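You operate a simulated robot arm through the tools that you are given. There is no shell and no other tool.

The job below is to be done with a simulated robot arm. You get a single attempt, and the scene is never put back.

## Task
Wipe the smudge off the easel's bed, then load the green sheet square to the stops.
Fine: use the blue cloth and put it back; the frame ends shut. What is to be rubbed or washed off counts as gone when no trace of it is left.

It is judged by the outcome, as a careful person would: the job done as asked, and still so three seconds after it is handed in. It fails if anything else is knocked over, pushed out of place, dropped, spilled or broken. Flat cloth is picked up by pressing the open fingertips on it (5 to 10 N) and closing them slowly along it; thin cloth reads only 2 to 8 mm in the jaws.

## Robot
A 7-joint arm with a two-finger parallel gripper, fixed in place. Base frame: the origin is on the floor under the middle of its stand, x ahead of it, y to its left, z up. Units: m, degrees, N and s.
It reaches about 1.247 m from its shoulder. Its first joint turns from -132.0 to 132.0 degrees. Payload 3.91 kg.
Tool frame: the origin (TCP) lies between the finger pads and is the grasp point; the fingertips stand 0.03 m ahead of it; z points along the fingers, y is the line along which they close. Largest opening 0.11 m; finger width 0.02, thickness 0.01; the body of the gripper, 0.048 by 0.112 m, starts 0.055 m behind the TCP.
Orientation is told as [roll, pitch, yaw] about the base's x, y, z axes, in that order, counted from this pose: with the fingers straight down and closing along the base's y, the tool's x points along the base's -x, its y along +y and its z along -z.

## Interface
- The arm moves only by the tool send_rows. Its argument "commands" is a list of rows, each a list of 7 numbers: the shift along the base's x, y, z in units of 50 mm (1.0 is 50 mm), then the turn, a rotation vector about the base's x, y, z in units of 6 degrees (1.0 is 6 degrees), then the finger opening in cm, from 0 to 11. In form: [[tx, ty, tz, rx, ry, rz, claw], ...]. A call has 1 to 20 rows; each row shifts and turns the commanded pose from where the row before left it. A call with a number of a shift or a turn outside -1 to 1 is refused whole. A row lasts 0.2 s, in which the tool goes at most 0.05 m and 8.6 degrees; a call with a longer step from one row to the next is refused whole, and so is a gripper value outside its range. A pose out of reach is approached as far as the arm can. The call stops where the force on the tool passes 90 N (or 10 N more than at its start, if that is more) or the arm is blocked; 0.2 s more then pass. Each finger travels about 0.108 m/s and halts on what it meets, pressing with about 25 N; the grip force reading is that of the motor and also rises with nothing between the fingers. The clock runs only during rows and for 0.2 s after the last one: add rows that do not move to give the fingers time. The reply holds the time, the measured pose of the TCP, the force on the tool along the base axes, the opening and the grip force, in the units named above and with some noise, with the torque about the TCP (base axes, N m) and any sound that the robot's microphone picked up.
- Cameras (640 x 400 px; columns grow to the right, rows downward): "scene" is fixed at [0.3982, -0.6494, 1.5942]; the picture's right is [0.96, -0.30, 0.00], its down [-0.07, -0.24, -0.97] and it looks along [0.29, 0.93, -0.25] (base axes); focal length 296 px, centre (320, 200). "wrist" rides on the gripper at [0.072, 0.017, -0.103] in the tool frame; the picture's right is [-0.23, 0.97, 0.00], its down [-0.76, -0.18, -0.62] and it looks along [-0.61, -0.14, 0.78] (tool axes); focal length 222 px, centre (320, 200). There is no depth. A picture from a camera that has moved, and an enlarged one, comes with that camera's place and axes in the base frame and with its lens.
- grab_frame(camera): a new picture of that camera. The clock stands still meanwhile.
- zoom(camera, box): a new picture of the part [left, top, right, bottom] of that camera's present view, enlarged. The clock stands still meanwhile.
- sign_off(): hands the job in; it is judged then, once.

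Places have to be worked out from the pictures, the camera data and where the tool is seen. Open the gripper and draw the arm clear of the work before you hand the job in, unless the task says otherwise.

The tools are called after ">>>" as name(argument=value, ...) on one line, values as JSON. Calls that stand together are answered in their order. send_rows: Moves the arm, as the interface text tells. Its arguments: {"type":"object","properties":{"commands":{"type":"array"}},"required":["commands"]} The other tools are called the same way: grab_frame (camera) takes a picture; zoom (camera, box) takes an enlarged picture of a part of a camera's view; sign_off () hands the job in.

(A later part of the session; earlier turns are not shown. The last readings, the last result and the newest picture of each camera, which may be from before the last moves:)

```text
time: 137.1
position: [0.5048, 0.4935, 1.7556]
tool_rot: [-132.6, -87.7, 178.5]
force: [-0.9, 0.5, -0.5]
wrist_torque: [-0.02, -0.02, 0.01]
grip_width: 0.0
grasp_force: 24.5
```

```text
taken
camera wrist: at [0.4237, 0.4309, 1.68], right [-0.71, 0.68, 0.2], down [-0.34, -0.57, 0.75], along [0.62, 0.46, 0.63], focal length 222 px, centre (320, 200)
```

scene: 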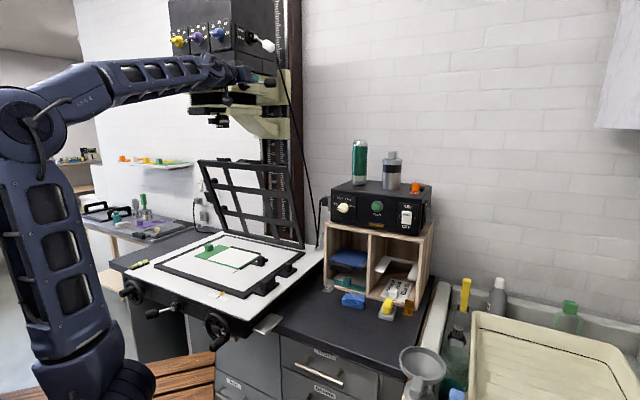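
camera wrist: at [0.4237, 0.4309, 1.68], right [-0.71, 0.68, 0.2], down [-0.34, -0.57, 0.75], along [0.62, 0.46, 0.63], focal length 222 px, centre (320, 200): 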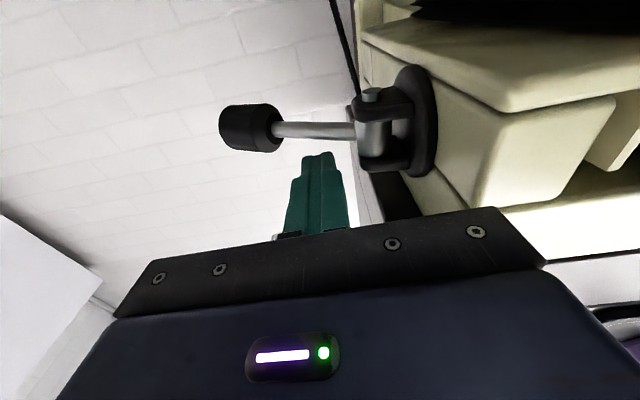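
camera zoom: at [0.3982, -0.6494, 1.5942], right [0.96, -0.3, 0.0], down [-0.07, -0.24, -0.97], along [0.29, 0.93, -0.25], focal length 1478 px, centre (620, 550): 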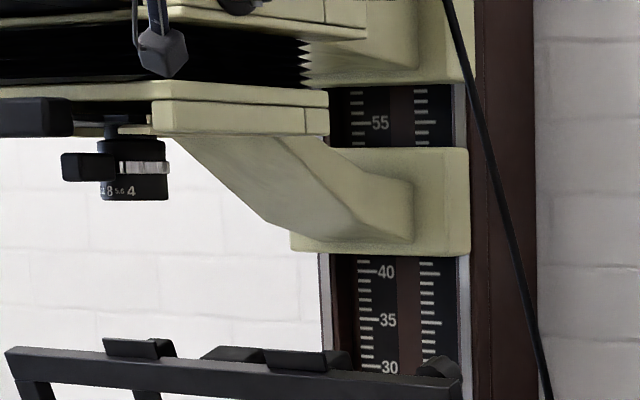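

The head stays put. Now the side lever: I'll back off, roll the tool 90° so that the fingers close vertically, and prepare to grip its knob from the front.

>>> send_rows(commands=[[-0.47, -0.47, 0, 0, 0, 0, 0], [-0.47, -0.47, 0, 0, 0, 0, 0], [-0.47, -0.47, 0, 0, 0, 0, 0], [0.0424, -0.0424, -0.033, -0.7, -0.7, 0, 1], [0.0424, -0.0424, -0.033, -0.7, -0.7, 0, 2], [0.0424, -0.0424, -0.033, -0.7, -0.7, 0, 3], [0.0424, -0.0424, -0.033, -0.7, -0.7, 0, 4], [0.0424, -0.0424, -0.033, -0.7, -0.7, 0, 5], [0.0424, -0.0424, -0.033, -0.7, -0.7, 0, 6], [0.0424, -0.0424, -0.033, -0.7, -0.7, 0, 7], [0.0424, -0.0424, -0.033, -0.7, -0.7, 0, 7], [0.0424, -0.0424, -0.033, -0.7, -0.7, 0, 7], [0.0424, -0.0424, -0.033, -0.7, -0.7, 0, 7], [0.0424, -0.0424, -0.033, -0.7, -0.7, 0, 7], [0.0424, -0.0424, -0.033, -0.7, -0.7, 0, 7], [0.0424, -0.0424, -0.033, -0.7, -0.7, 0, 7], [0.0424, -0.0424, -0.033, -0.7, -0.7, 0, 7], [0.0424, -0.0424, -0.033, -0.7, -0.7, 0, 7]])

>>> grab_frame(camera="wrist")

>>> zoom(camera="scene", box=[150, 20, 330, 170])

```text
time: 140.9
position: [0.4647, 0.3924, 1.7304]
tool_rot: [-89.1, 0.9, 136.6]
force: [-0.5, 1.3, -0.1]
wrist_torque: [-0.01, 0.0, 0.0]
grip_width: 0.0698
grasp_force: 0.1
```

```text
taken
camera wrist: at [0.447, 0.2663, 1.7169], right [-0.17, 0.13, -0.98], down [-0.98, 0.07, 0.18], along [0.09, 0.99, 0.12], focal length 222 px, centre (320, 200)
```

wrist: 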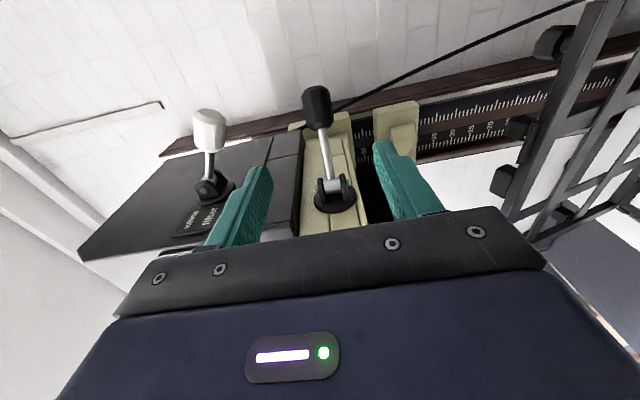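

```text
2.67 times, centred on (240, 95) of scene
camera zoom: at [0.3982, -0.6494, 1.5942], right [0.96, -0.3, 0.0], down [-0.07, -0.24, -0.97], along [0.29, 0.93, -0.25], focal length 788 px, centre (533, 480)
```

zoom: 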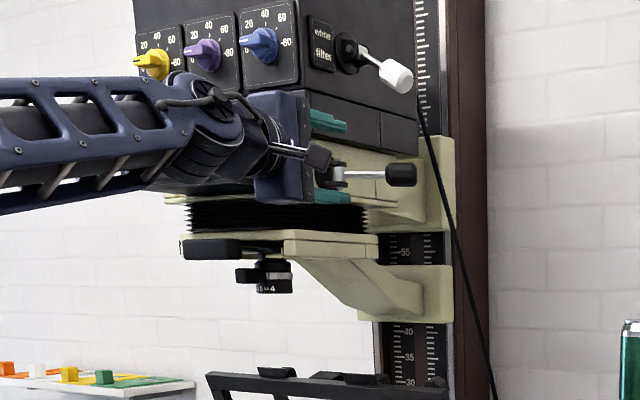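

The knob is centred between the open fingers (u≈0.76, v≈-0.0485, z≈1.731). I'll go forward to straddle it.

>>> send_rows(commands=[[0.52, 0.52, 0, 0, 0, 0, 7], [0.52, 0.52, 0, 0, 0, 0, 7], [0.52, 0.52, 0, 0, 0, 0, 7], [0.5, 0.54, 0, 0, 0, 0, 7]])

>>> grab_frame(camera="wrist")

>>> zoom(camera="scene", box=[210, 45, 290, 105])

```text
time: 141.9
position: [0.5658, 0.4962, 1.7333]
tool_rot: [-89.2, 0.8, 136.6]
force: [-1.0, -1.7, 0.3]
wrist_torque: [-0.05, 0.03, -0.04]
grip_width: 0.07
grasp_force: 0.0
```

```text
taken
camera wrist: at [0.5493, 0.3712, 1.7186], right [-0.16, 0.14, -0.98], down [-0.98, 0.07, 0.18], along [0.09, 0.99, 0.12], focal length 222 px, centre (320, 200)
```

wrist: 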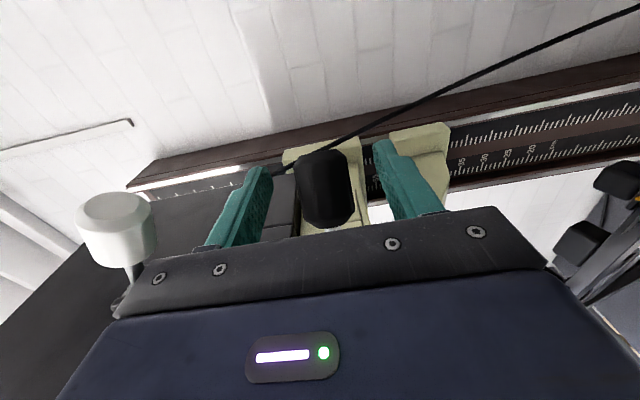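

```text
6.67 times, centred on (250, 75) of scene
camera zoom: at [0.3982, -0.6494, 1.5942], right [0.96, -0.3, 0.0], down [-0.07, -0.24, -0.97], along [0.29, 0.93, -0.25], focal length 1971 px, centre (787, 1033)
```

zoom: 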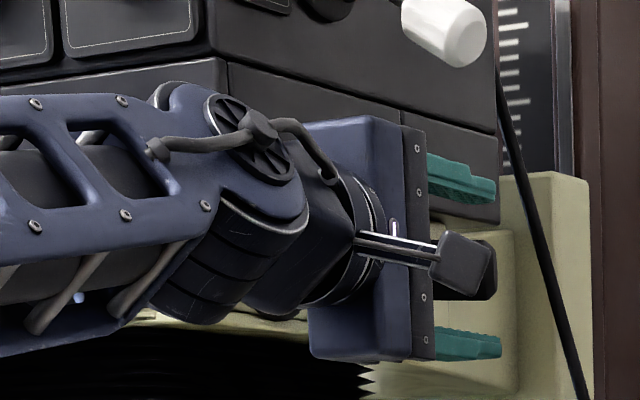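

The knob sits between the fingers. I'll close slowly on it.

>>> send_rows(commands=[[0, 0, -0.03, 0, 0, 0, 5.5], [0, 0, 0, 0, 0, 0, 4.5], [0, 0, 0, 0, 0, 0, 4.0], [0, 0, 0, 0, 0, 0, 3.6], [0, 0, 0, 0, 0, 0, 3.3], [0, 0, 0, 0, 0, 0, 3.0], [0, 0, 0, 0, 0, 0, 2.7], [0, 0, 0, 0, 0, 0, 2.5]])

>>> grab_frame(camera="wrist")

```text
time: 143.7
position: [0.5675, 0.4968, 1.7286]
tool_rot: [-89.1, 0.8, 136.7]
force: [2.5, 2.3, 11.8]
wrist_torque: [0.12, 0.58, -0.27]
grip_width: 0.0303
grasp_force: 45.1
```

```text
taken
camera wrist: at [0.5502, 0.3714, 1.7161], right [-0.17, 0.14, -0.98], down [-0.98, 0.07, 0.18], along [0.09, 0.99, 0.12], focal length 222 px, centre (320, 200)
```

wrist: 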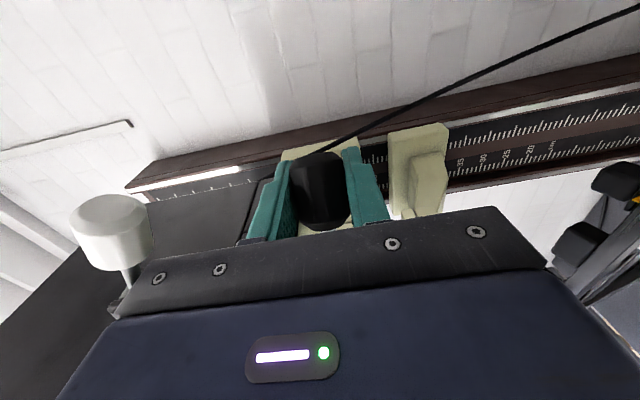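

Knob gripped (30 mm). I'll swing the lever back along its arc about the pin, four steps first.

>>> send_rows(commands=[[-0.0863, -0.1994, 0, 0, 0, 0, 2.5], [-0.1075, -0.1839, 0, 0, 0, 0, 2.5], [-0.1301, -0.1697, 0, 0, 0, 0, 2.5], [-0.1499, -0.1527, 0, 0, 0, 0, 2.5]])

>>> grab_frame(camera="wrist")

```text
time: 144.7
position: [0.545, 0.4593, 1.7286]
tool_rot: [-89.2, 0.9, 136.5]
force: [20.4, -1.5, 23.5]
wrist_torque: [0.38, 0.33, -1.07]
grip_width: 0.0305
grasp_force: 44.8
```

```text
taken
camera wrist: at [0.5283, 0.3342, 1.716], right [-0.17, 0.14, -0.98], down [-0.98, 0.07, 0.18], along [0.1, 0.99, 0.12], focal length 222 px, centre (320, 200)
```

wrist: 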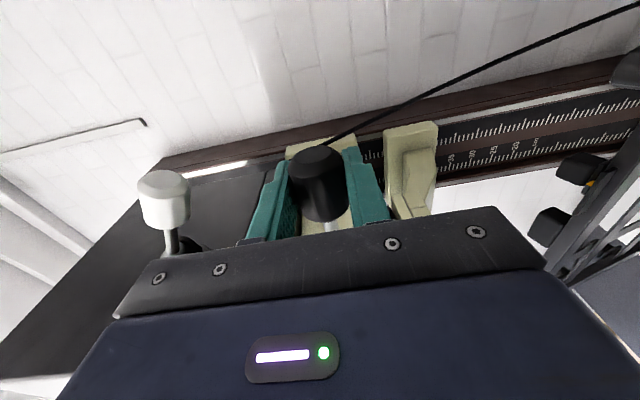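

The lever follows with the knob held. I'll continue the remaining arc.

>>> send_rows(commands=[[-0.1669, -0.1329, 0, 0, 0, 0, 2.5], [-0.181, -0.1103, 0, 0, 0, 0, 2.5], [-0.1937, -0.0891, 0, 0, 0, 0, 2.5], [-0.1923, -0.0594, 0, 0, 0, 0, 2.5], [0, 0, 0, 0, 0, 0, 2.5]])

>>> grab_frame(camera="wrist")

>>> zoom(camera="scene", box=[150, 20, 330, 170])

```text
time: 145.9
position: [0.5091, 0.438, 1.7287]
tool_rot: [-89.1, 0.8, 136.5]
force: [20.8, -23.3, 15.7]
wrist_torque: [0.59, 0.2, -1.1]
grip_width: 0.0308
grasp_force: 45.6
```

```text
taken
camera wrist: at [0.4915, 0.3136, 1.7156], right [-0.17, 0.14, -0.98], down [-0.98, 0.07, 0.18], along [0.1, 0.99, 0.12], focal length 222 px, centre (320, 200)
```

wrist: 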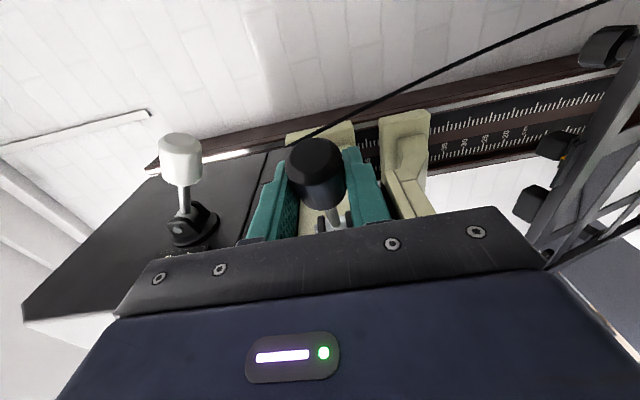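

```text
2.67 times, centred on (240, 95) of scene
camera zoom: at [0.3982, -0.6494, 1.5942], right [0.96, -0.3, 0.0], down [-0.07, -0.24, -0.97], along [0.29, 0.93, -0.25], focal length 788 px, centre (533, 480)
```

zoom: 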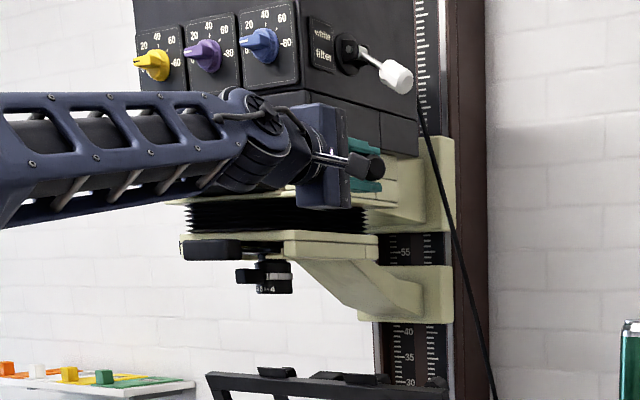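

The knob appears at about -23° and the target is about -30°. I'll go a little further along the arc.

>>> send_rows(commands=[[-0.12, -0.04, 0, 0, 0, 0, 2.5], [-0.12, -0.02, 0, 0, 0, 0, 2.5], [0, 0, 0, 0, 0, 0, 2.5]])

>>> grab_frame(camera="wrist")

```text
time: 146.7
position: [0.4925, 0.4401, 1.7276]
tool_rot: [-89.1, 0.9, 137.0]
force: [-4.1, 5.8, 13.0]
wrist_torque: [0.1, -0.16, 0.25]
grip_width: 0.0314
grasp_force: 6.6
```

```text
taken
camera wrist: at [0.4755, 0.3152, 1.7154], right [-0.17, 0.13, -0.98], down [-0.98, 0.07, 0.18], along [0.09, 0.99, 0.12], focal length 222 px, centre (320, 200)
```

wrist: 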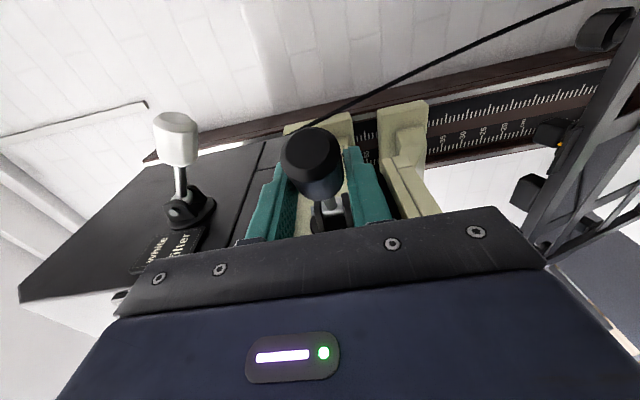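

The lever is now at about -31°, matching the original. I'll open and withdraw straight back.

>>> send_rows(commands=[[0, 0, 0, 0, 0, 0, 4], [0, 0, 0, 0, 0, 0, 6], [0, 0, 0.03, 0, 0, 0, 7.5], [-0.3, -0.35, 0, 0, 0, 0, 7.5], [-0.4, -0.5, 0, 0, 0, 0, 7.5], [-0.5, -0.55, 0, 0, 0, 0, 7.5], [-0.5, -0.55, -0.1, 0, 0, 0, 7.5]])

>>> zoom(camera="scene", box=[150, 20, 330, 170])

>>> grab_frame(camera="wrist")

```text
time: 148.3
position: [0.4107, 0.3414, 1.7252]
tool_rot: [-89.0, 0.7, 136.7]
force: [-0.1, 0.8, -0.4]
wrist_torque: [0.02, -0.02, -0.02]
grip_width: 0.0748
grasp_force: 0.2
```

```text
2.67 times, centred on (240, 95) of scene
camera zoom: at [0.3982, -0.6494, 1.5942], right [0.96, -0.3, 0.0], down [-0.07, -0.24, -0.97], along [0.29, 0.93, -0.25], focal length 788 px, centre (533, 480)
```

zoom: 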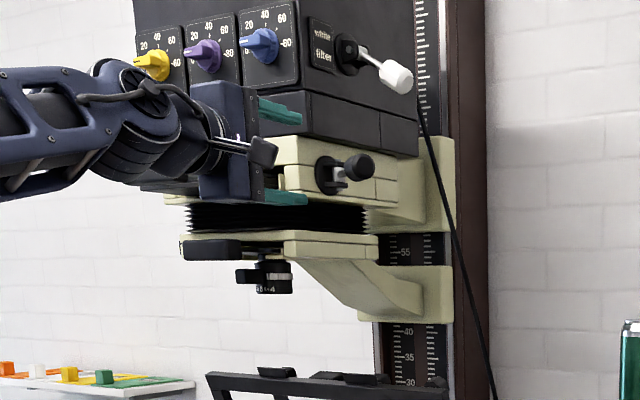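

```text
taken
camera wrist: at [0.3935, 0.216, 1.712], right [-0.17, 0.13, -0.98], down [-0.98, 0.07, 0.18], along [0.09, 0.99, 0.12], focal length 222 px, centre (320, 200)
```

wrist: 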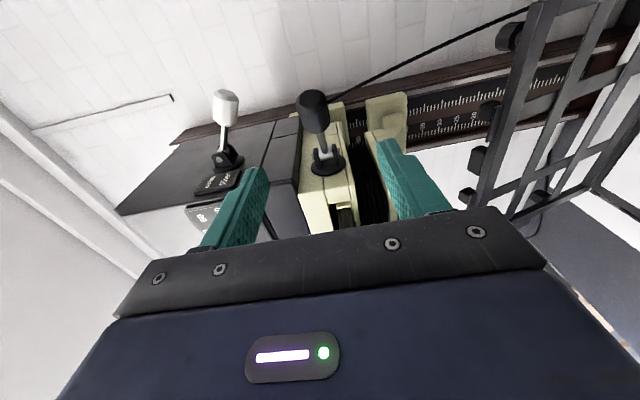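

The lever and head match the original view. The frame holds by friction, so I can close it with a simple push from behind its top rail, keeping the wrist low and well below the enlarger. First I'll withdraw downward while rolling the tool back.

>>> send_rows(commands=[[-0.1, -0.1, -0.2, 0.7, 0.7, 0, 6], [-0.1, -0.1, -0.2, 0.7, 0.7, 0, 5], [-0.05, -0.05, -0.2, 0.7, 0.7, 0, 4], [-0.05, -0.05, -0.2, 0.7, 0.7, 0, 3], [-0.05, -0.05, -0.2, 0.7, 0.7, 0, 2], [0, 0, -0.2, 0.7, 0.7, 0, 1], [0, 0, -0.2, 0.7, 0.7, 0, 0], [0, 0, -0.2, 0.7, 0.7, 0, 0], [0, 0, -0.2, 0.7, 0.7, 0, 0], [0, 0, -0.2, 0.7, 0.7, 0, 0], [0, 0, -0.2, 0.7, 0.7, 0, 0], [0, 0, -0.2, 0.7, 0.7, 0, 0], [0, 0, -0.2, 0.7, 0.7, 0, 0], [0, 0, -0.2, 0.7, 0.7, 0, 0], [0, 0, -0.2, 0.7, 0.7, 0, 0]])

>>> grab_frame(camera="scene")

>>> zoom(camera="scene", box=[150, 20, 330, 170])

```text
time: 151.5
position: [0.3919, 0.323, 1.5747]
tool_rot: [-136.0, -87.5, -178.0]
force: [0.6, -0.6, 1.3]
wrist_torque: [-0.03, 0.0, -0.05]
grip_width: 0.0
grasp_force: 25.6
```

```text
taken
```

scene: 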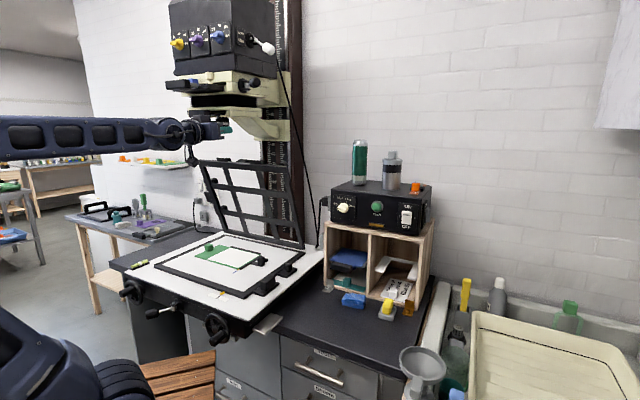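

```text
2.67 times, centred on (240, 95) of scene
camera zoom: at [0.3982, -0.6494, 1.5942], right [0.96, -0.3, 0.0], down [-0.07, -0.24, -0.97], along [0.29, 0.93, -0.25], focal length 788 px, centre (533, 480)
```

zoom: 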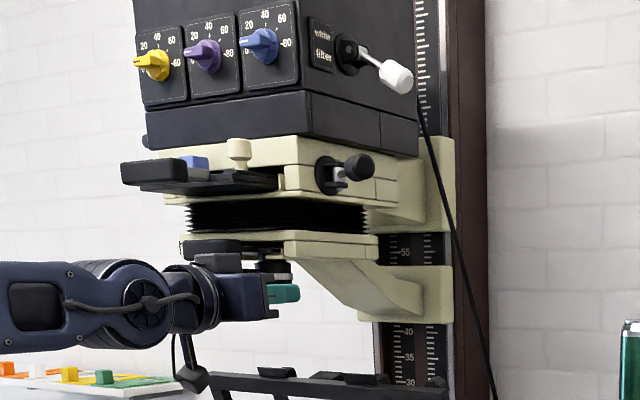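

The enlarger now looks identical to the original picture. Next I'll pitch the tool down to about 55°, with a 15° lean to the right, low and in front.

>>> send_rows(commands=[[0, 0, -0.3, -0.687, 0.687, 0, 0], [0, 0, -0.3, -0.687, 0.687, 0, 0], [0, 0, -0.3, -0.687, 0.687, 0, 0], [0, 0, -0.3, -0.687, 0.687, 0, 0], [0, 0, -0.3, -0.687, 0.687, 0, 0], [0, 0, -0.3, -0.687, 0.687, 0, 0], [0, 0, 0, 0.589, 0.589, 0, 0], [0, 0, 0, 0.589, 0.589, 0, 0], [0, 0, 0, 0.589, 0.589, 0, 0]])

>>> grab_frame(camera="wrist")

>>> zoom(camera="scene", box=[255, 145, 305, 185])

```text
time: 153.5
position: [0.3918, 0.3243, 1.4849]
tool_rot: [25.0, -54.6, 26.1]
force: [0.1, 0.3, -0.1]
wrist_torque: [0.01, 0.02, 0.01]
grip_width: 0.0
grasp_force: 25.1
```

```text
taken
camera wrist: at [0.2939, 0.2441, 1.4857], right [-0.57, 0.7, 0.42], down [0.22, -0.36, 0.9], along [0.79, 0.61, 0.05], focal length 222 px, centre (320, 200)
```

wrist: 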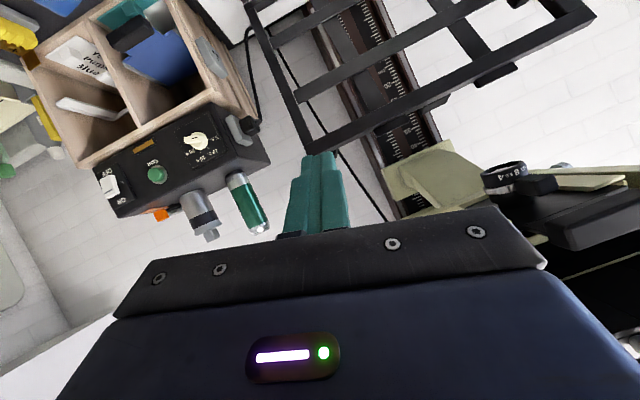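

```text
10.00 times, centred on (280, 165) of scene
camera zoom: at [0.3982, -0.6494, 1.5942], right [0.96, -0.3, 0.0], down [-0.07, -0.24, -0.97], along [0.29, 0.93, -0.25], focal length 2956 px, centre (720, 550)
```

zoom: 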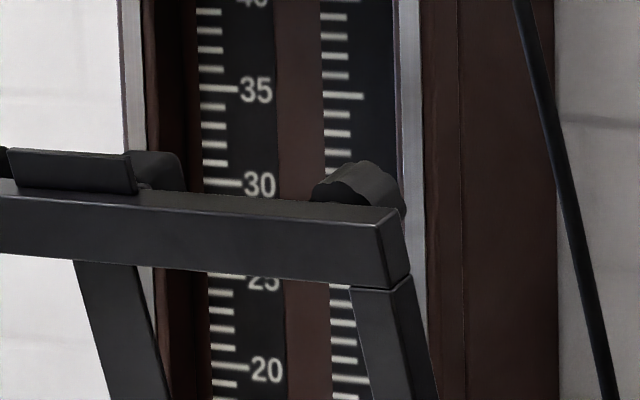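

The frame hasn't moved since. The tool is oriented as planned, so I'll advance in stages at TCP z=1.485, wrist around z=1.60, well below the lever.

>>> send_rows(commands=[[0.481, 0.707, 0, 0, 0, 0, 0], [0.481, 0.707, 0, 0, 0, 0, 0], [0.481, 0.707, 0, 0, 0, 0, 0], [0.481, 0.707, 0, 0, 0, 0, 0]])

>>> grab_frame(camera="wrist")

>>> zoom(camera="scene", box=[130, 50, 310, 190])

```text
time: 154.5
position: [0.4886, 0.4651, 1.485]
tool_rot: [24.8, -54.7, 26.1]
force: [-1.1, -0.5, 0.3]
wrist_torque: [-0.06, -0.01, -0.06]
grip_width: 0.0001
grasp_force: 25.4
```

```text
taken
camera wrist: at [0.3902, 0.3858, 1.4868], right [-0.57, 0.7, 0.42], down [0.22, -0.36, 0.9], along [0.79, 0.61, 0.05], focal length 222 px, centre (320, 200)
```

wrist: 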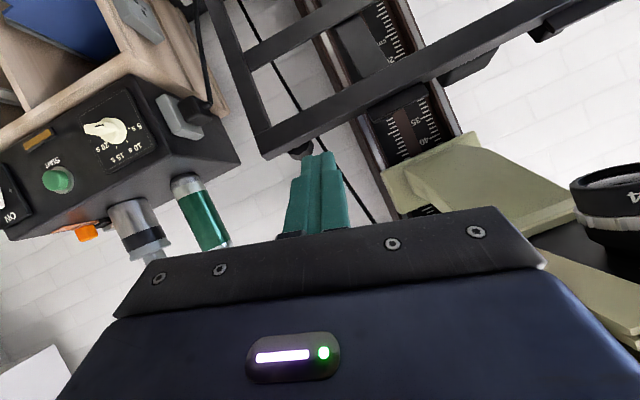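

```text
2.86 times, centred on (220, 120) of scene
camera zoom: at [0.3982, -0.6494, 1.5942], right [0.96, -0.3, 0.0], down [-0.07, -0.24, -0.97], along [0.29, 0.93, -0.25], focal length 845 px, centre (606, 429)
```

zoom: 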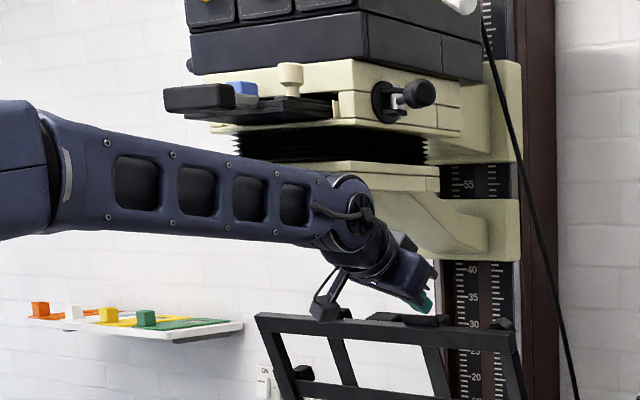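

Clear so far: forearm low and to the right of the lens plate. I'll advance another stage.

>>> send_rows(commands=[[0.3705, 0.521, 0, 0, 0, 0, 0], [0.3705, 0.521, 0, 0, 0, 0, 0], [0.3705, 0.521, 0.06, 0, 0, 0, 0]])

>>> grab_frame(camera="wrist")

>>> zoom(camera="scene", box=[180, 60, 310, 190])

```text
time: 155.3
position: [0.5439, 0.5431, 1.489]
tool_rot: [24.9, -54.7, 26.1]
force: [-0.1, -1.1, 0.3]
wrist_torque: [-0.01, 0.04, -0.01]
grip_width: 0.0
grasp_force: 24.8
```

```text
taken
camera wrist: at [0.4457, 0.4633, 1.4903], right [-0.57, 0.7, 0.42], down [0.22, -0.36, 0.91], along [0.79, 0.61, 0.05], focal length 222 px, centre (320, 200)
```

wrist: 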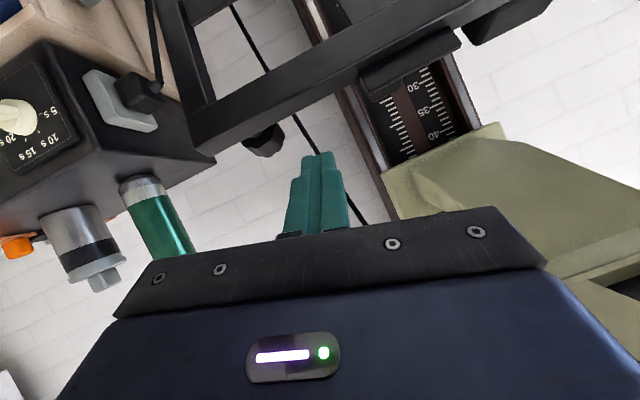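

```text
3.08 times, centred on (245, 125) of scene
camera zoom: at [0.3982, -0.6494, 1.5942], right [0.96, -0.3, 0.0], down [-0.07, -0.24, -0.97], along [0.29, 0.93, -0.25], focal length 910 px, centre (551, 431)
```

zoom: 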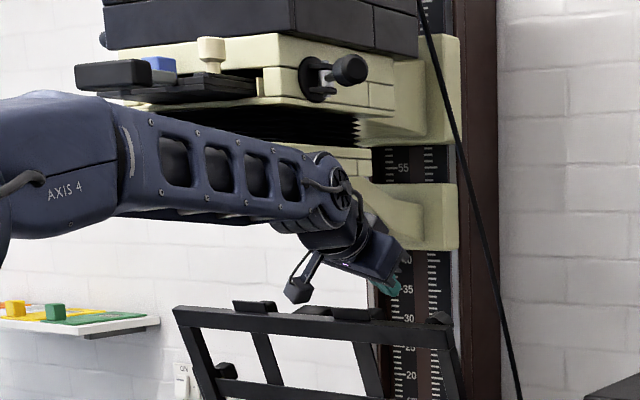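

The fingers line up between the rear knob and the blade slider. The last advance takes the tip over and behind the rail.

>>> send_rows(commands=[[0.28, 0.32, 0, 0, 0, 0, 0], [0.28, 0.32, 0, 0, 0, 0, 0], [0.28, 0.32, 0, 0, 0, 0, 0]])

>>> grab_frame(camera="wrist")

>>> zoom(camera="scene", box=[180, 60, 310, 190])

```text
time: 156.1
position: [0.5855, 0.5915, 1.4892]
tool_rot: [24.8, -54.6, 26.1]
force: [0.2, 0.6, 0.4]
wrist_torque: [0.0, 0.0, 0.0]
grip_width: 0.0001
grasp_force: 25.4
```

```text
taken
camera wrist: at [0.4878, 0.5109, 1.4892], right [-0.57, 0.7, 0.42], down [0.22, -0.36, 0.91], along [0.79, 0.61, 0.05], focal length 222 px, centre (320, 200)
```

wrist: 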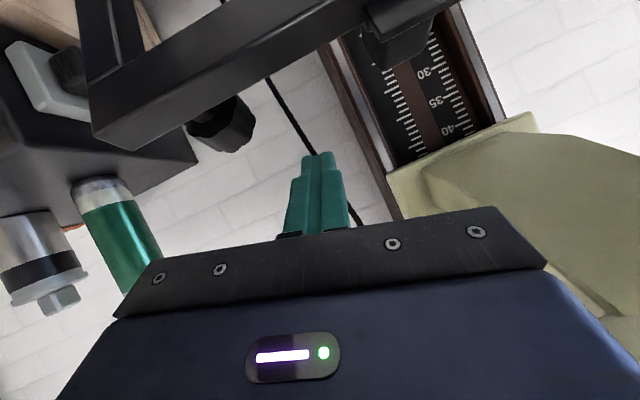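

```text
3.08 times, centred on (245, 125) of scene
camera zoom: at [0.3982, -0.6494, 1.5942], right [0.96, -0.3, 0.0], down [-0.07, -0.24, -0.97], along [0.29, 0.93, -0.25], focal length 910 px, centre (551, 431)
```

zoom: 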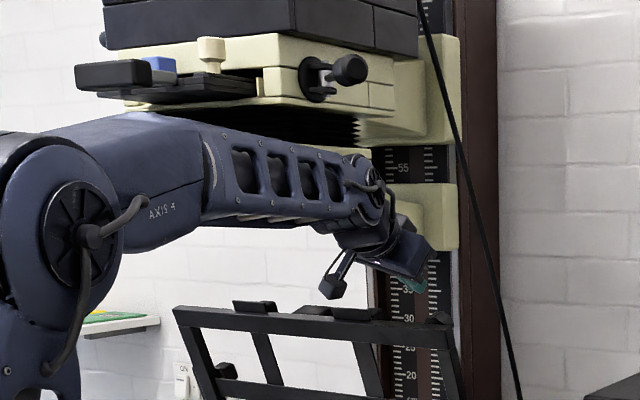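

The fingertip is over and behind the top rail with no contact. I'll lower and draw back until it touches the rail's rear edge.

>>> send_rows(commands=[[-0.05, -0.05, -0.3, 0, 0, 0, 0], [-0.08, -0.08, -0.3, 0, 0, 0, 0], [-0.1, -0.1, -0.2, 0, 0, 0, 0]])

>>> grab_frame(camera="wrist")

>>> zoom(camera="scene", box=[240, 120, 310, 190])

```text
time: 156.9
position: [0.5743, 0.5795, 1.4482]
tool_rot: [24.9, -54.6, 26.1]
force: [0.2, 0.7, 0.0]
wrist_torque: [0.0, -0.03, 0.01]
grip_width: 0.0003
grasp_force: 25.1
```

```text
taken
camera wrist: at [0.4764, 0.4995, 1.4491], right [-0.57, 0.7, 0.42], down [0.22, -0.36, 0.91], along [0.79, 0.61, 0.05], focal length 222 px, centre (320, 200)
```

wrist: 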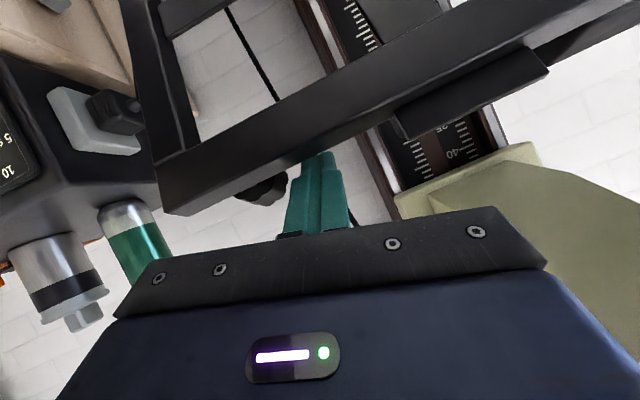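

```text
5.71 times, centred on (275, 155) of scene
camera zoom: at [0.3982, -0.6494, 1.5942], right [0.96, -0.3, 0.0], down [-0.07, -0.24, -0.97], along [0.29, 0.93, -0.25], focal length 1689 px, centre (577, 457)
```

zoom: 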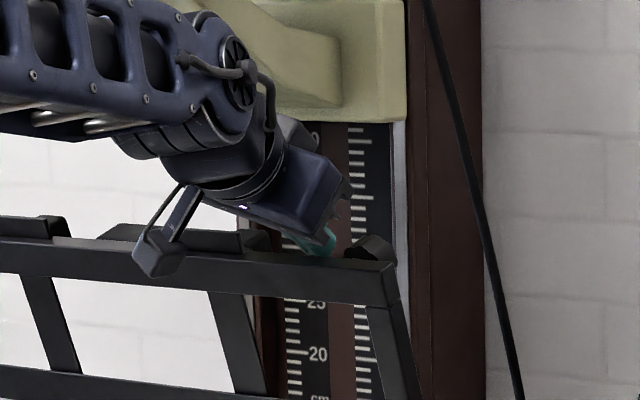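

The fingertip is now behind the rail. I'll pull gently along the arc and check that the frame follows.

>>> send_rows(commands=[[-0.1, -0.1, -0.05, 0, 0, 0, 0], [-0.13, -0.13, -0.07, 0, 0, 0, 0], [-0.13, -0.13, -0.07, 0, 0, 0, 0], [-0.13, -0.13, -0.07, 0, 0, 0, 0]])

>>> zoom(camera="scene", box=[190, 110, 320, 250])

```text
time: 157.9
position: [0.5503, 0.5545, 1.4348]
tool_rot: [24.7, -54.7, 26.2]
force: [-1.6, -0.4, 5.5]
wrist_torque: [0.0, -0.02, 0.01]
grip_width: 0.0
grasp_force: 24.7
```

```text
2.86 times, centred on (255, 180) of scene
camera zoom: at [0.3982, -0.6494, 1.5942], right [0.96, -0.3, 0.0], down [-0.07, -0.24, -0.97], along [0.29, 0.93, -0.25], focal length 845 px, centre (506, 257)
```

zoom: 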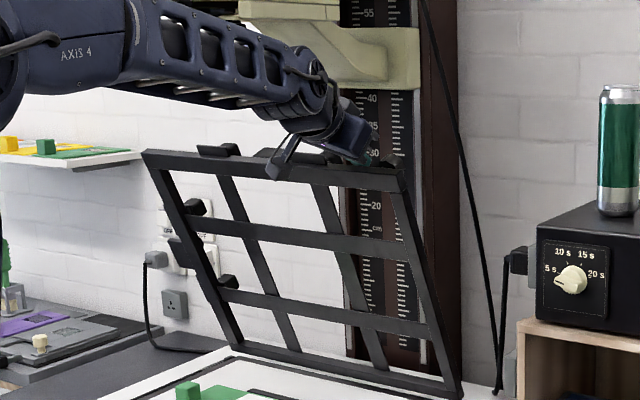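

The frame follows with only about 5 N. I'll continue along the arc.

>>> send_rows(commands=[[-0.12, -0.12, -0.078, 0, 0, 0, 0], [-0.12, -0.12, -0.078, 0, 0, 0, 0], [-0.12, -0.12, -0.078, 0, 0, 0, 0], [-0.12, -0.12, -0.078, 0, 0, 0, 0], [-0.115, -0.115, -0.092, 0, 0, 0, 0], [-0.115, -0.115, -0.092, 0, 0, 0, 0], [-0.115, -0.115, -0.092, 0, 0, 0, 0], [-0.115, -0.115, -0.092, 0, 0, 0, 0]])

>>> zoom(camera="scene", box=[160, 110, 320, 260])

>>> grab_frame(camera="wrist")

```text
time: 159.7
position: [0.5037, 0.5071, 1.4005]
tool_rot: [24.8, -54.6, 26.2]
force: [0.0, 0.6, -0.2]
wrist_torque: [0.01, -0.02, 0.0]
grip_width: 0.0
grasp_force: 25.1
```

```text
2.67 times, centred on (240, 185) of scene
camera zoom: at [0.3982, -0.6494, 1.5942], right [0.96, -0.3, 0.0], down [-0.07, -0.24, -0.97], along [0.29, 0.93, -0.25], focal length 788 px, centre (533, 240)
```

zoom: 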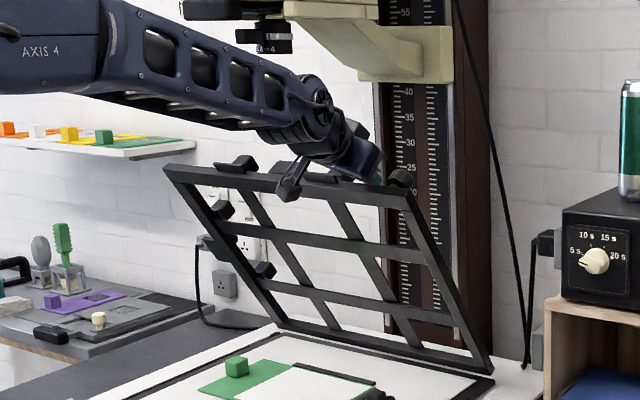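

```text
taken
camera wrist: at [0.4053, 0.4277, 1.4009], right [-0.57, 0.7, 0.42], down [0.22, -0.36, 0.91], along [0.79, 0.61, 0.05], focal length 222 px, centre (320, 200)
```

wrist: 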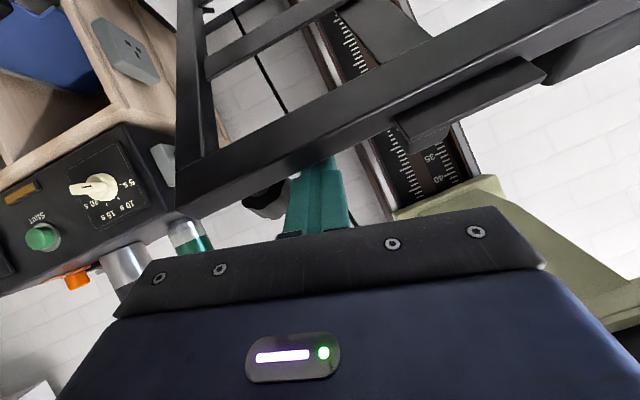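

The frame is at about 58° and the finger force is nearly zero. I'll pause briefly to make sure that it isn't moving on its own.

>>> send_rows(commands=[[0, 0, 0, 0, 0, 0, 0], [0, 0, 0, 0, 0, 0, 0], [0, 0, 0, 0, 0, 0, 0], [0, 0, 0, 0, 0, 0, 0]])

>>> zoom(camera="scene", box=[160, 110, 320, 260])

```text
time: 160.7
position: [0.5046, 0.5078, 1.4016]
tool_rot: [24.8, -54.6, 26.1]
force: [-0.4, 0.1, 0.7]
wrist_torque: [0.0, 0.01, 0.0]
grip_width: 0.0002
grasp_force: 25.3
```

```text
2.67 times, centred on (240, 185) of scene
camera zoom: at [0.3982, -0.6494, 1.5942], right [0.96, -0.3, 0.0], down [-0.07, -0.24, -0.97], along [0.29, 0.93, -0.25], focal length 788 px, centre (533, 240)
```

zoom: 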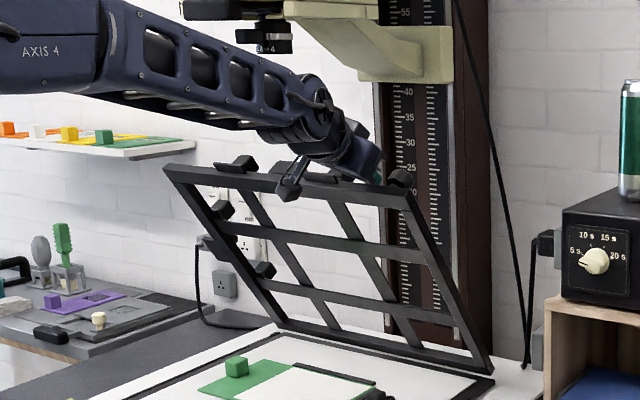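

It holds still. I'll continue, stopping to check again near 48°.

>>> send_rows(commands=[[-0.109, -0.109, -0.107, 0, 0, 0, 0], [-0.109, -0.109, -0.107, 0, 0, 0, 0], [-0.109, -0.109, -0.107, 0, 0, 0, 0], [-0.109, -0.109, -0.107, 0, 0, 0, 0], [-0.102, -0.102, -0.119, 0, 0, 0, 0], [-0.102, -0.102, -0.119, 0, 0, 0, 0], [-0.102, -0.102, -0.119, 0, 0, 0, 0], [-0.102, -0.102, -0.119, 0, 0, 0, 0], [0, 0, 0, 0, 0, 0, 0], [0, 0, 0, 0, 0, 0, 0]])

>>> zoom(camera="scene", box=[160, 110, 320, 260])

>>> grab_frame(camera="wrist")

```text
time: 162.9
position: [0.4607, 0.466, 1.3556]
tool_rot: [24.8, -54.6, 26.2]
force: [0.2, -0.6, -0.1]
wrist_torque: [-0.02, 0.03, 0.0]
grip_width: 0.0
grasp_force: 25.1
```

```text
2.67 times, centred on (240, 185) of scene
camera zoom: at [0.3982, -0.6494, 1.5942], right [0.96, -0.3, 0.0], down [-0.07, -0.24, -0.97], along [0.29, 0.93, -0.25], focal length 788 px, centre (533, 240)
```

zoom: 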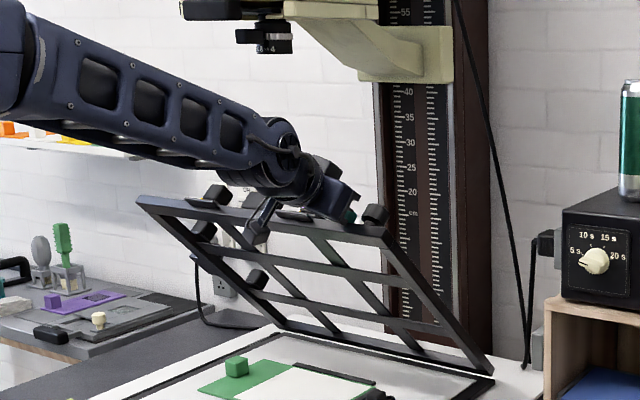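

```text
taken
camera wrist: at [0.3625, 0.3858, 1.3565], right [-0.57, 0.7, 0.42], down [0.22, -0.36, 0.91], along [0.79, 0.61, 0.05], focal length 222 px, centre (320, 200)
```

wrist: 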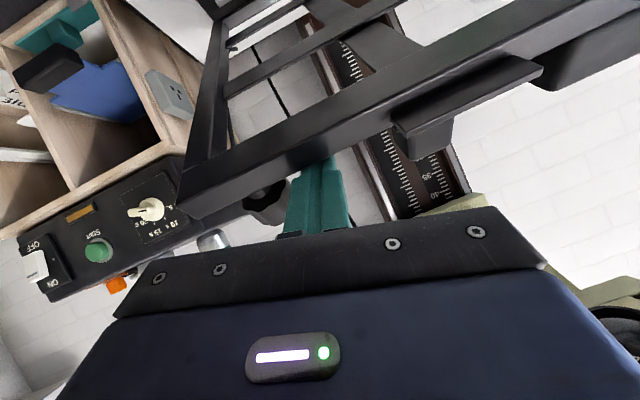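

It's still following and holding. I'll continue towards 33°.

>>> send_rows(commands=[[-0.0944, -0.0944, -0.131, 0, 0, 0, 0], [-0.0944, -0.0944, -0.131, 0, 0, 0, 0], [-0.0944, -0.0944, -0.131, 0, 0, 0, 0], [-0.0944, -0.0944, -0.131, 0, 0, 0, 0], [-0.0863, -0.0863, -0.1425, 0, 0, 0, 0], [-0.0863, -0.0863, -0.1425, 0, 0, 0, 0], [-0.0863, -0.0863, -0.1425, 0, 0, 0, 0], [-0.0863, -0.0863, -0.1425, 0, 0, 0, 0], [0, 0, 0, 0, 0, 0, 0], [0, 0, 0, 0, 0, 0, 0]])

>>> zoom(camera="scene", box=[140, 130, 320, 290])

>>> grab_frame(camera="wrist")

```text
time: 165.1
position: [0.4243, 0.4295, 1.3003]
tool_rot: [24.9, -54.6, 26.0]
force: [0.0, -0.5, -0.6]
wrist_torque: [0.01, 0.01, -0.01]
grip_width: 0.0
grasp_force: 25.3
```

```text
2.50 times, centred on (230, 210) of scene
camera zoom: at [0.3982, -0.6494, 1.5942], right [0.96, -0.3, 0.0], down [-0.07, -0.24, -0.97], along [0.29, 0.93, -0.25], focal length 739 px, centre (545, 175)
```

zoom: 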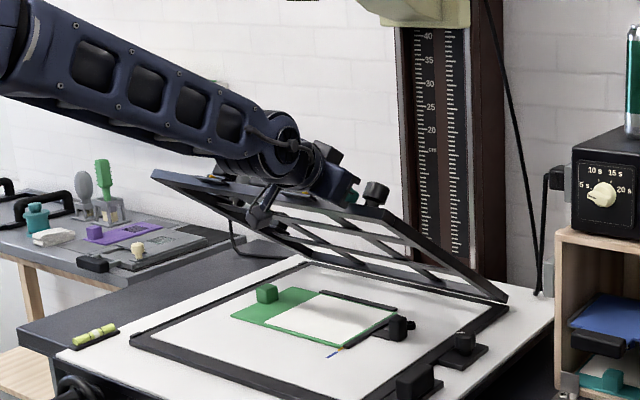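

```text
taken
camera wrist: at [0.3264, 0.3502, 1.3016], right [-0.57, 0.7, 0.42], down [0.22, -0.36, 0.91], along [0.79, 0.61, 0.05], focal length 222 px, centre (320, 200)
```

wrist: 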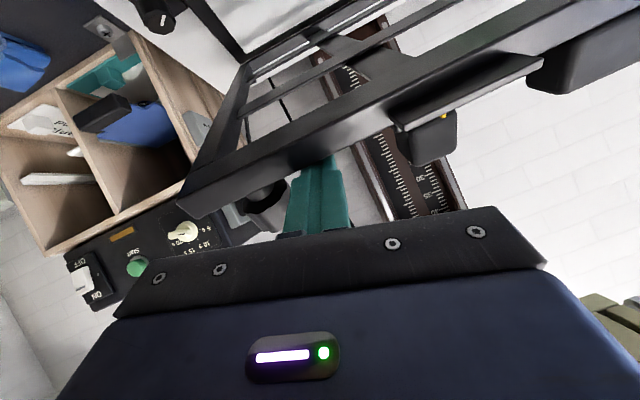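

At about 37° the frame still holds and follows. I'll continue down with the same contact to about 26°.

>>> send_rows(commands=[[-0.0969, -0.0969, -0.176, 0, 0, 0, 0], [-0.0969, -0.0969, -0.176, 0, 0, 0, 0], [-0.0969, -0.0969, -0.176, 0, 0, 0, 0], [-0.0969, -0.0969, -0.176, 0, 0, 0, 0], [-0.0633, -0.0633, -0.1555, 0, 0, 0, 0], [-0.0633, -0.0633, -0.1555, 0, 0, 0, 0], [-0.0633, -0.0633, -0.1555, 0, 0, 0, 0], [-0.0633, -0.0633, -0.1555, 0, 0, 0, 0], [0, 0, 0, 0, 0, 0, 0]])

>>> zoom(camera="scene", box=[120, 140, 320, 300])

>>> grab_frame(camera="wrist")

```text
time: 167.1
position: [0.3926, 0.3979, 1.2355]
tool_rot: [24.9, -54.6, 26.2]
force: [0.4, 0.7, 0.2]
wrist_torque: [-0.04, 0.0, 0.01]
grip_width: 0.0
grasp_force: 25.1
```

```text
2.50 times, centred on (220, 220) of scene
camera zoom: at [0.3982, -0.6494, 1.5942], right [0.96, -0.3, 0.0], down [-0.07, -0.24, -0.97], along [0.29, 0.93, -0.25], focal length 739 px, centre (570, 150)
```

zoom: 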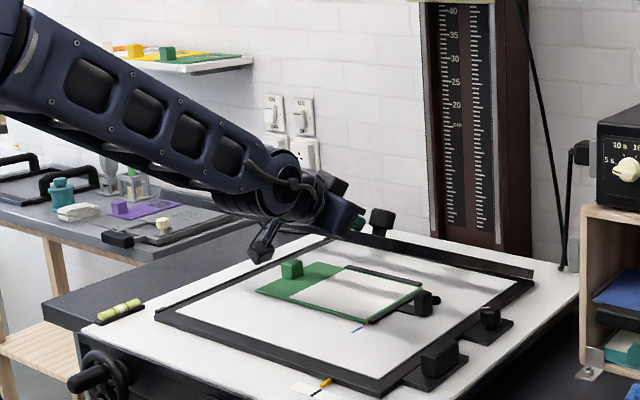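

```text
taken
camera wrist: at [0.2945, 0.3175, 1.2353], right [-0.57, 0.7, 0.42], down [0.22, -0.36, 0.91], along [0.79, 0.61, 0.05], focal length 222 px, centre (320, 200)
```

wrist: 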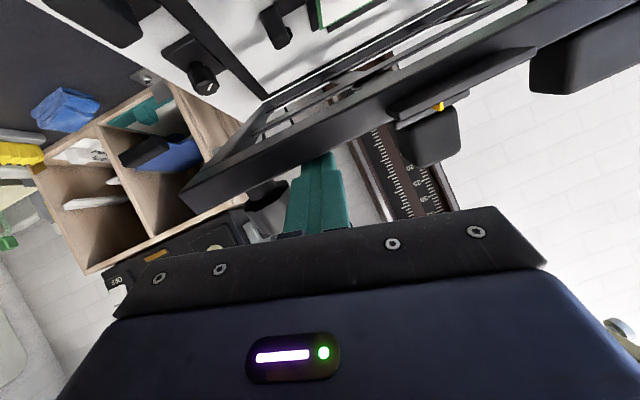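

It's at about 26° and still under control. Continuing to 16°.

>>> send_rows(commands=[[-0.0534, -0.0534, -0.1625, 0, 0, 0, 0], [-0.0534, -0.0534, -0.1625, 0, 0, 0, 0], [-0.0534, -0.0534, -0.1625, 0, 0, 0, 0], [-0.0534, -0.0534, -0.1625, 0, 0, 0, 0], [-0.0428, -0.0428, -0.168, 0, 0, 0, 0], [-0.0428, -0.0428, -0.168, 0, 0, 0, 0], [-0.0428, -0.0428, -0.168, 0, 0, 0, 0], [-0.0428, -0.0428, -0.168, 0, 0, 0, 0], [0, 0, 0, 0, 0, 0, 0]])

>>> zoom(camera="scene", box=[110, 160, 320, 320])

>>> grab_frame(camera="wrist")

```text
time: 169.1
position: [0.3728, 0.3796, 1.1699]
tool_rot: [24.8, -54.5, 26.1]
force: [0.5, -1.0, 0.4]
wrist_torque: [-0.01, 0.05, 0.01]
grip_width: 0.0
grasp_force: 25.4
```

```text
2.50 times, centred on (215, 240) of scene
camera zoom: at [0.3982, -0.6494, 1.5942], right [0.96, -0.3, 0.0], down [-0.07, -0.24, -0.97], along [0.29, 0.93, -0.25], focal length 739 px, centre (582, 100)
```

zoom: 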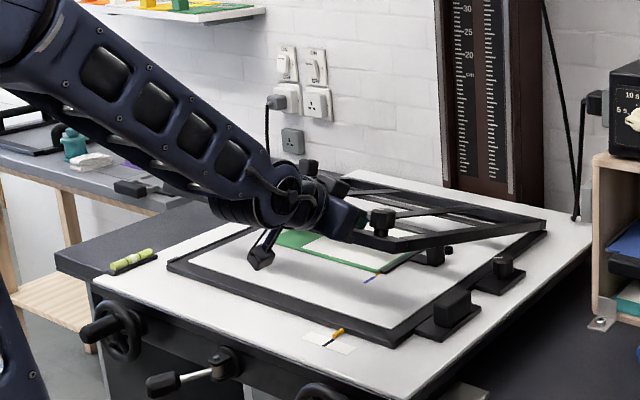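

```text
taken
camera wrist: at [0.2752, 0.2986, 1.1699], right [-0.57, 0.7, 0.42], down [0.22, -0.36, 0.91], along [0.79, 0.61, 0.05], focal length 222 px, centre (320, 200)
```

wrist: 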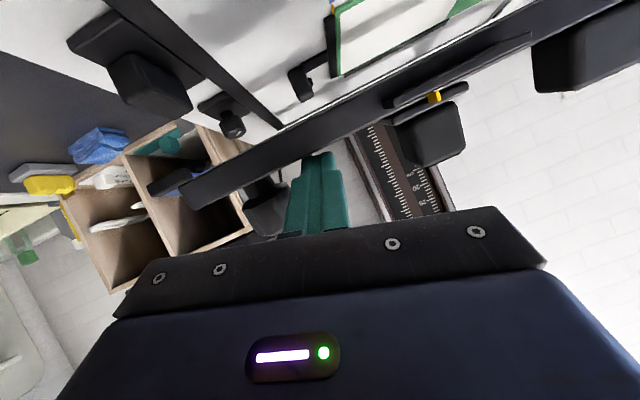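

It's at about 16° and coming down cleanly between the fixtures. Continuing to 6°.

>>> send_rows(commands=[[-0.033, -0.033, -0.173, 0, 0, 0, 0], [-0.033, -0.033, -0.173, 0, 0, 0, 0], [-0.033, -0.033, -0.173, 0, 0, 0, 0], [-0.033, -0.033, -0.173, 0, 0, 0, 0], [-0.022, -0.022, -0.15, 0, 0, 0, 0], [-0.022, -0.022, -0.15, 0, 0, 0, 0], [0, 0, 0, 0, 0, 0, 0]])

>>> zoom(camera="scene", box=[130, 180, 320, 320])

>>> grab_frame(camera="wrist")

```text
time: 170.7
position: [0.3683, 0.3768, 1.1243]
tool_rot: [24.7, -54.5, 26.2]
force: [0.0, 0.2, -1.0]
wrist_torque: [0.02, 0.05, 0.0]
grip_width: 0.0
grasp_force: 24.5
out of reach, approached as far as the arm can: row 5, 6
```

```text
2.86 times, centred on (225, 250) of scene
camera zoom: at [0.3982, -0.6494, 1.5942], right [0.96, -0.3, 0.0], down [-0.07, -0.24, -0.97], along [0.29, 0.93, -0.25], focal length 845 px, centre (591, 57)
```

zoom: 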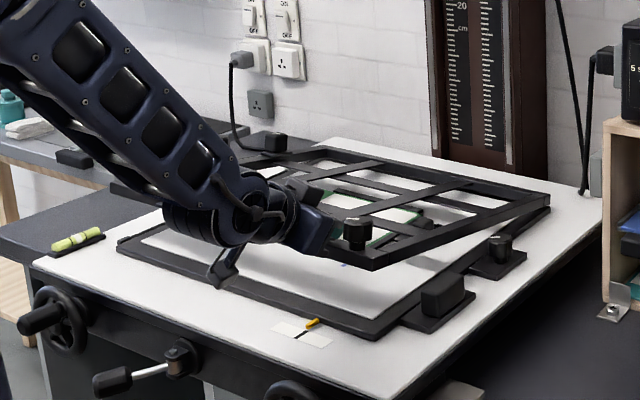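

```text
taken
camera wrist: at [0.2696, 0.2977, 1.1253], right [-0.57, 0.71, 0.42], down [0.22, -0.36, 0.91], along [0.79, 0.61, 0.05], focal length 222 px, centre (320, 200)
```

wrist: 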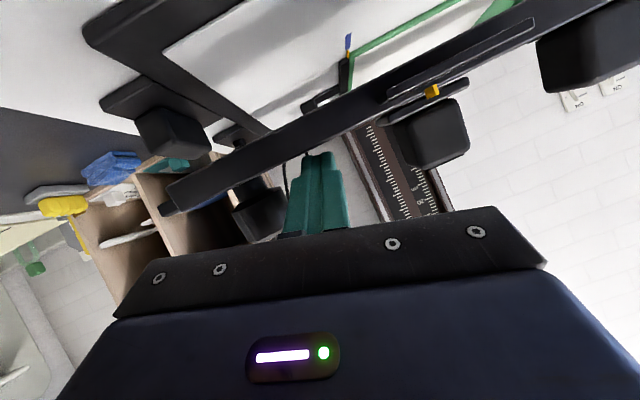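

The frame is at about 10° and holding, and this wrist pose has reached its limit. I'll lift off, make the tool nearly vertical, and press the last part down from above.

>>> send_rows(commands=[[0, 0, 0.4, 0, 0, 0, 0], [0, 0, 0.5, 0, 0, 0, 0], [0, 0, 0.3, -0.589, -0.589, 0, 0], [0, 0, 0.2, -0.589, -0.589, 0, 0], [0, 0, 0, -0.589, -0.589, 0, 0], [0, 0, 0, -0.66, 0.66, 0, 0], [0, 0, 0, -0.66, 0.66, 0, 0], [0, 0, 0, -0.66, 0.66, 0, 0], [0, 0, 0, -0.66, 0.66, 0, 0], [0, 0, 0, -0.66, 0.66, 0, 0], [0, 0, 0, -0.66, 0.66, 0, 0], [0, 0, 0, -0.66, 0.66, 0, 0]])

>>> zoom(camera="scene", box=[130, 170, 320, 320])

>>> grab_frame(camera="wrist")

```text
time: 173.3
position: [0.3681, 0.3771, 1.1939]
tool_rot: [0.4, -17.6, 46.8]
force: [-1.3, 0.3, -0.1]
wrist_torque: [0.0, -0.01, 0.0]
grip_width: 0.0001
grasp_force: 25.0
```

```text
2.67 times, centred on (225, 245) of scene
camera zoom: at [0.3982, -0.6494, 1.5942], right [0.96, -0.3, 0.0], down [-0.07, -0.24, -0.97], along [0.29, 0.93, -0.25], focal length 788 px, centre (573, 80)
```

zoom: 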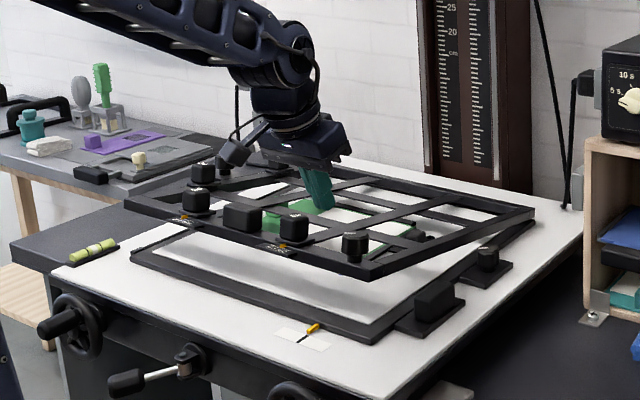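

```text
taken
camera wrist: at [0.2883, 0.3155, 1.2725], right [-0.56, 0.82, 0.08], down [0.5, 0.27, 0.82], along [0.66, 0.5, -0.56], focal length 222 px, centre (320, 200)
```

wrist: 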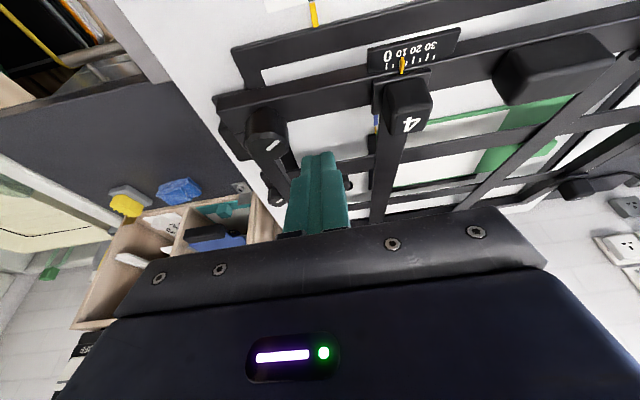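

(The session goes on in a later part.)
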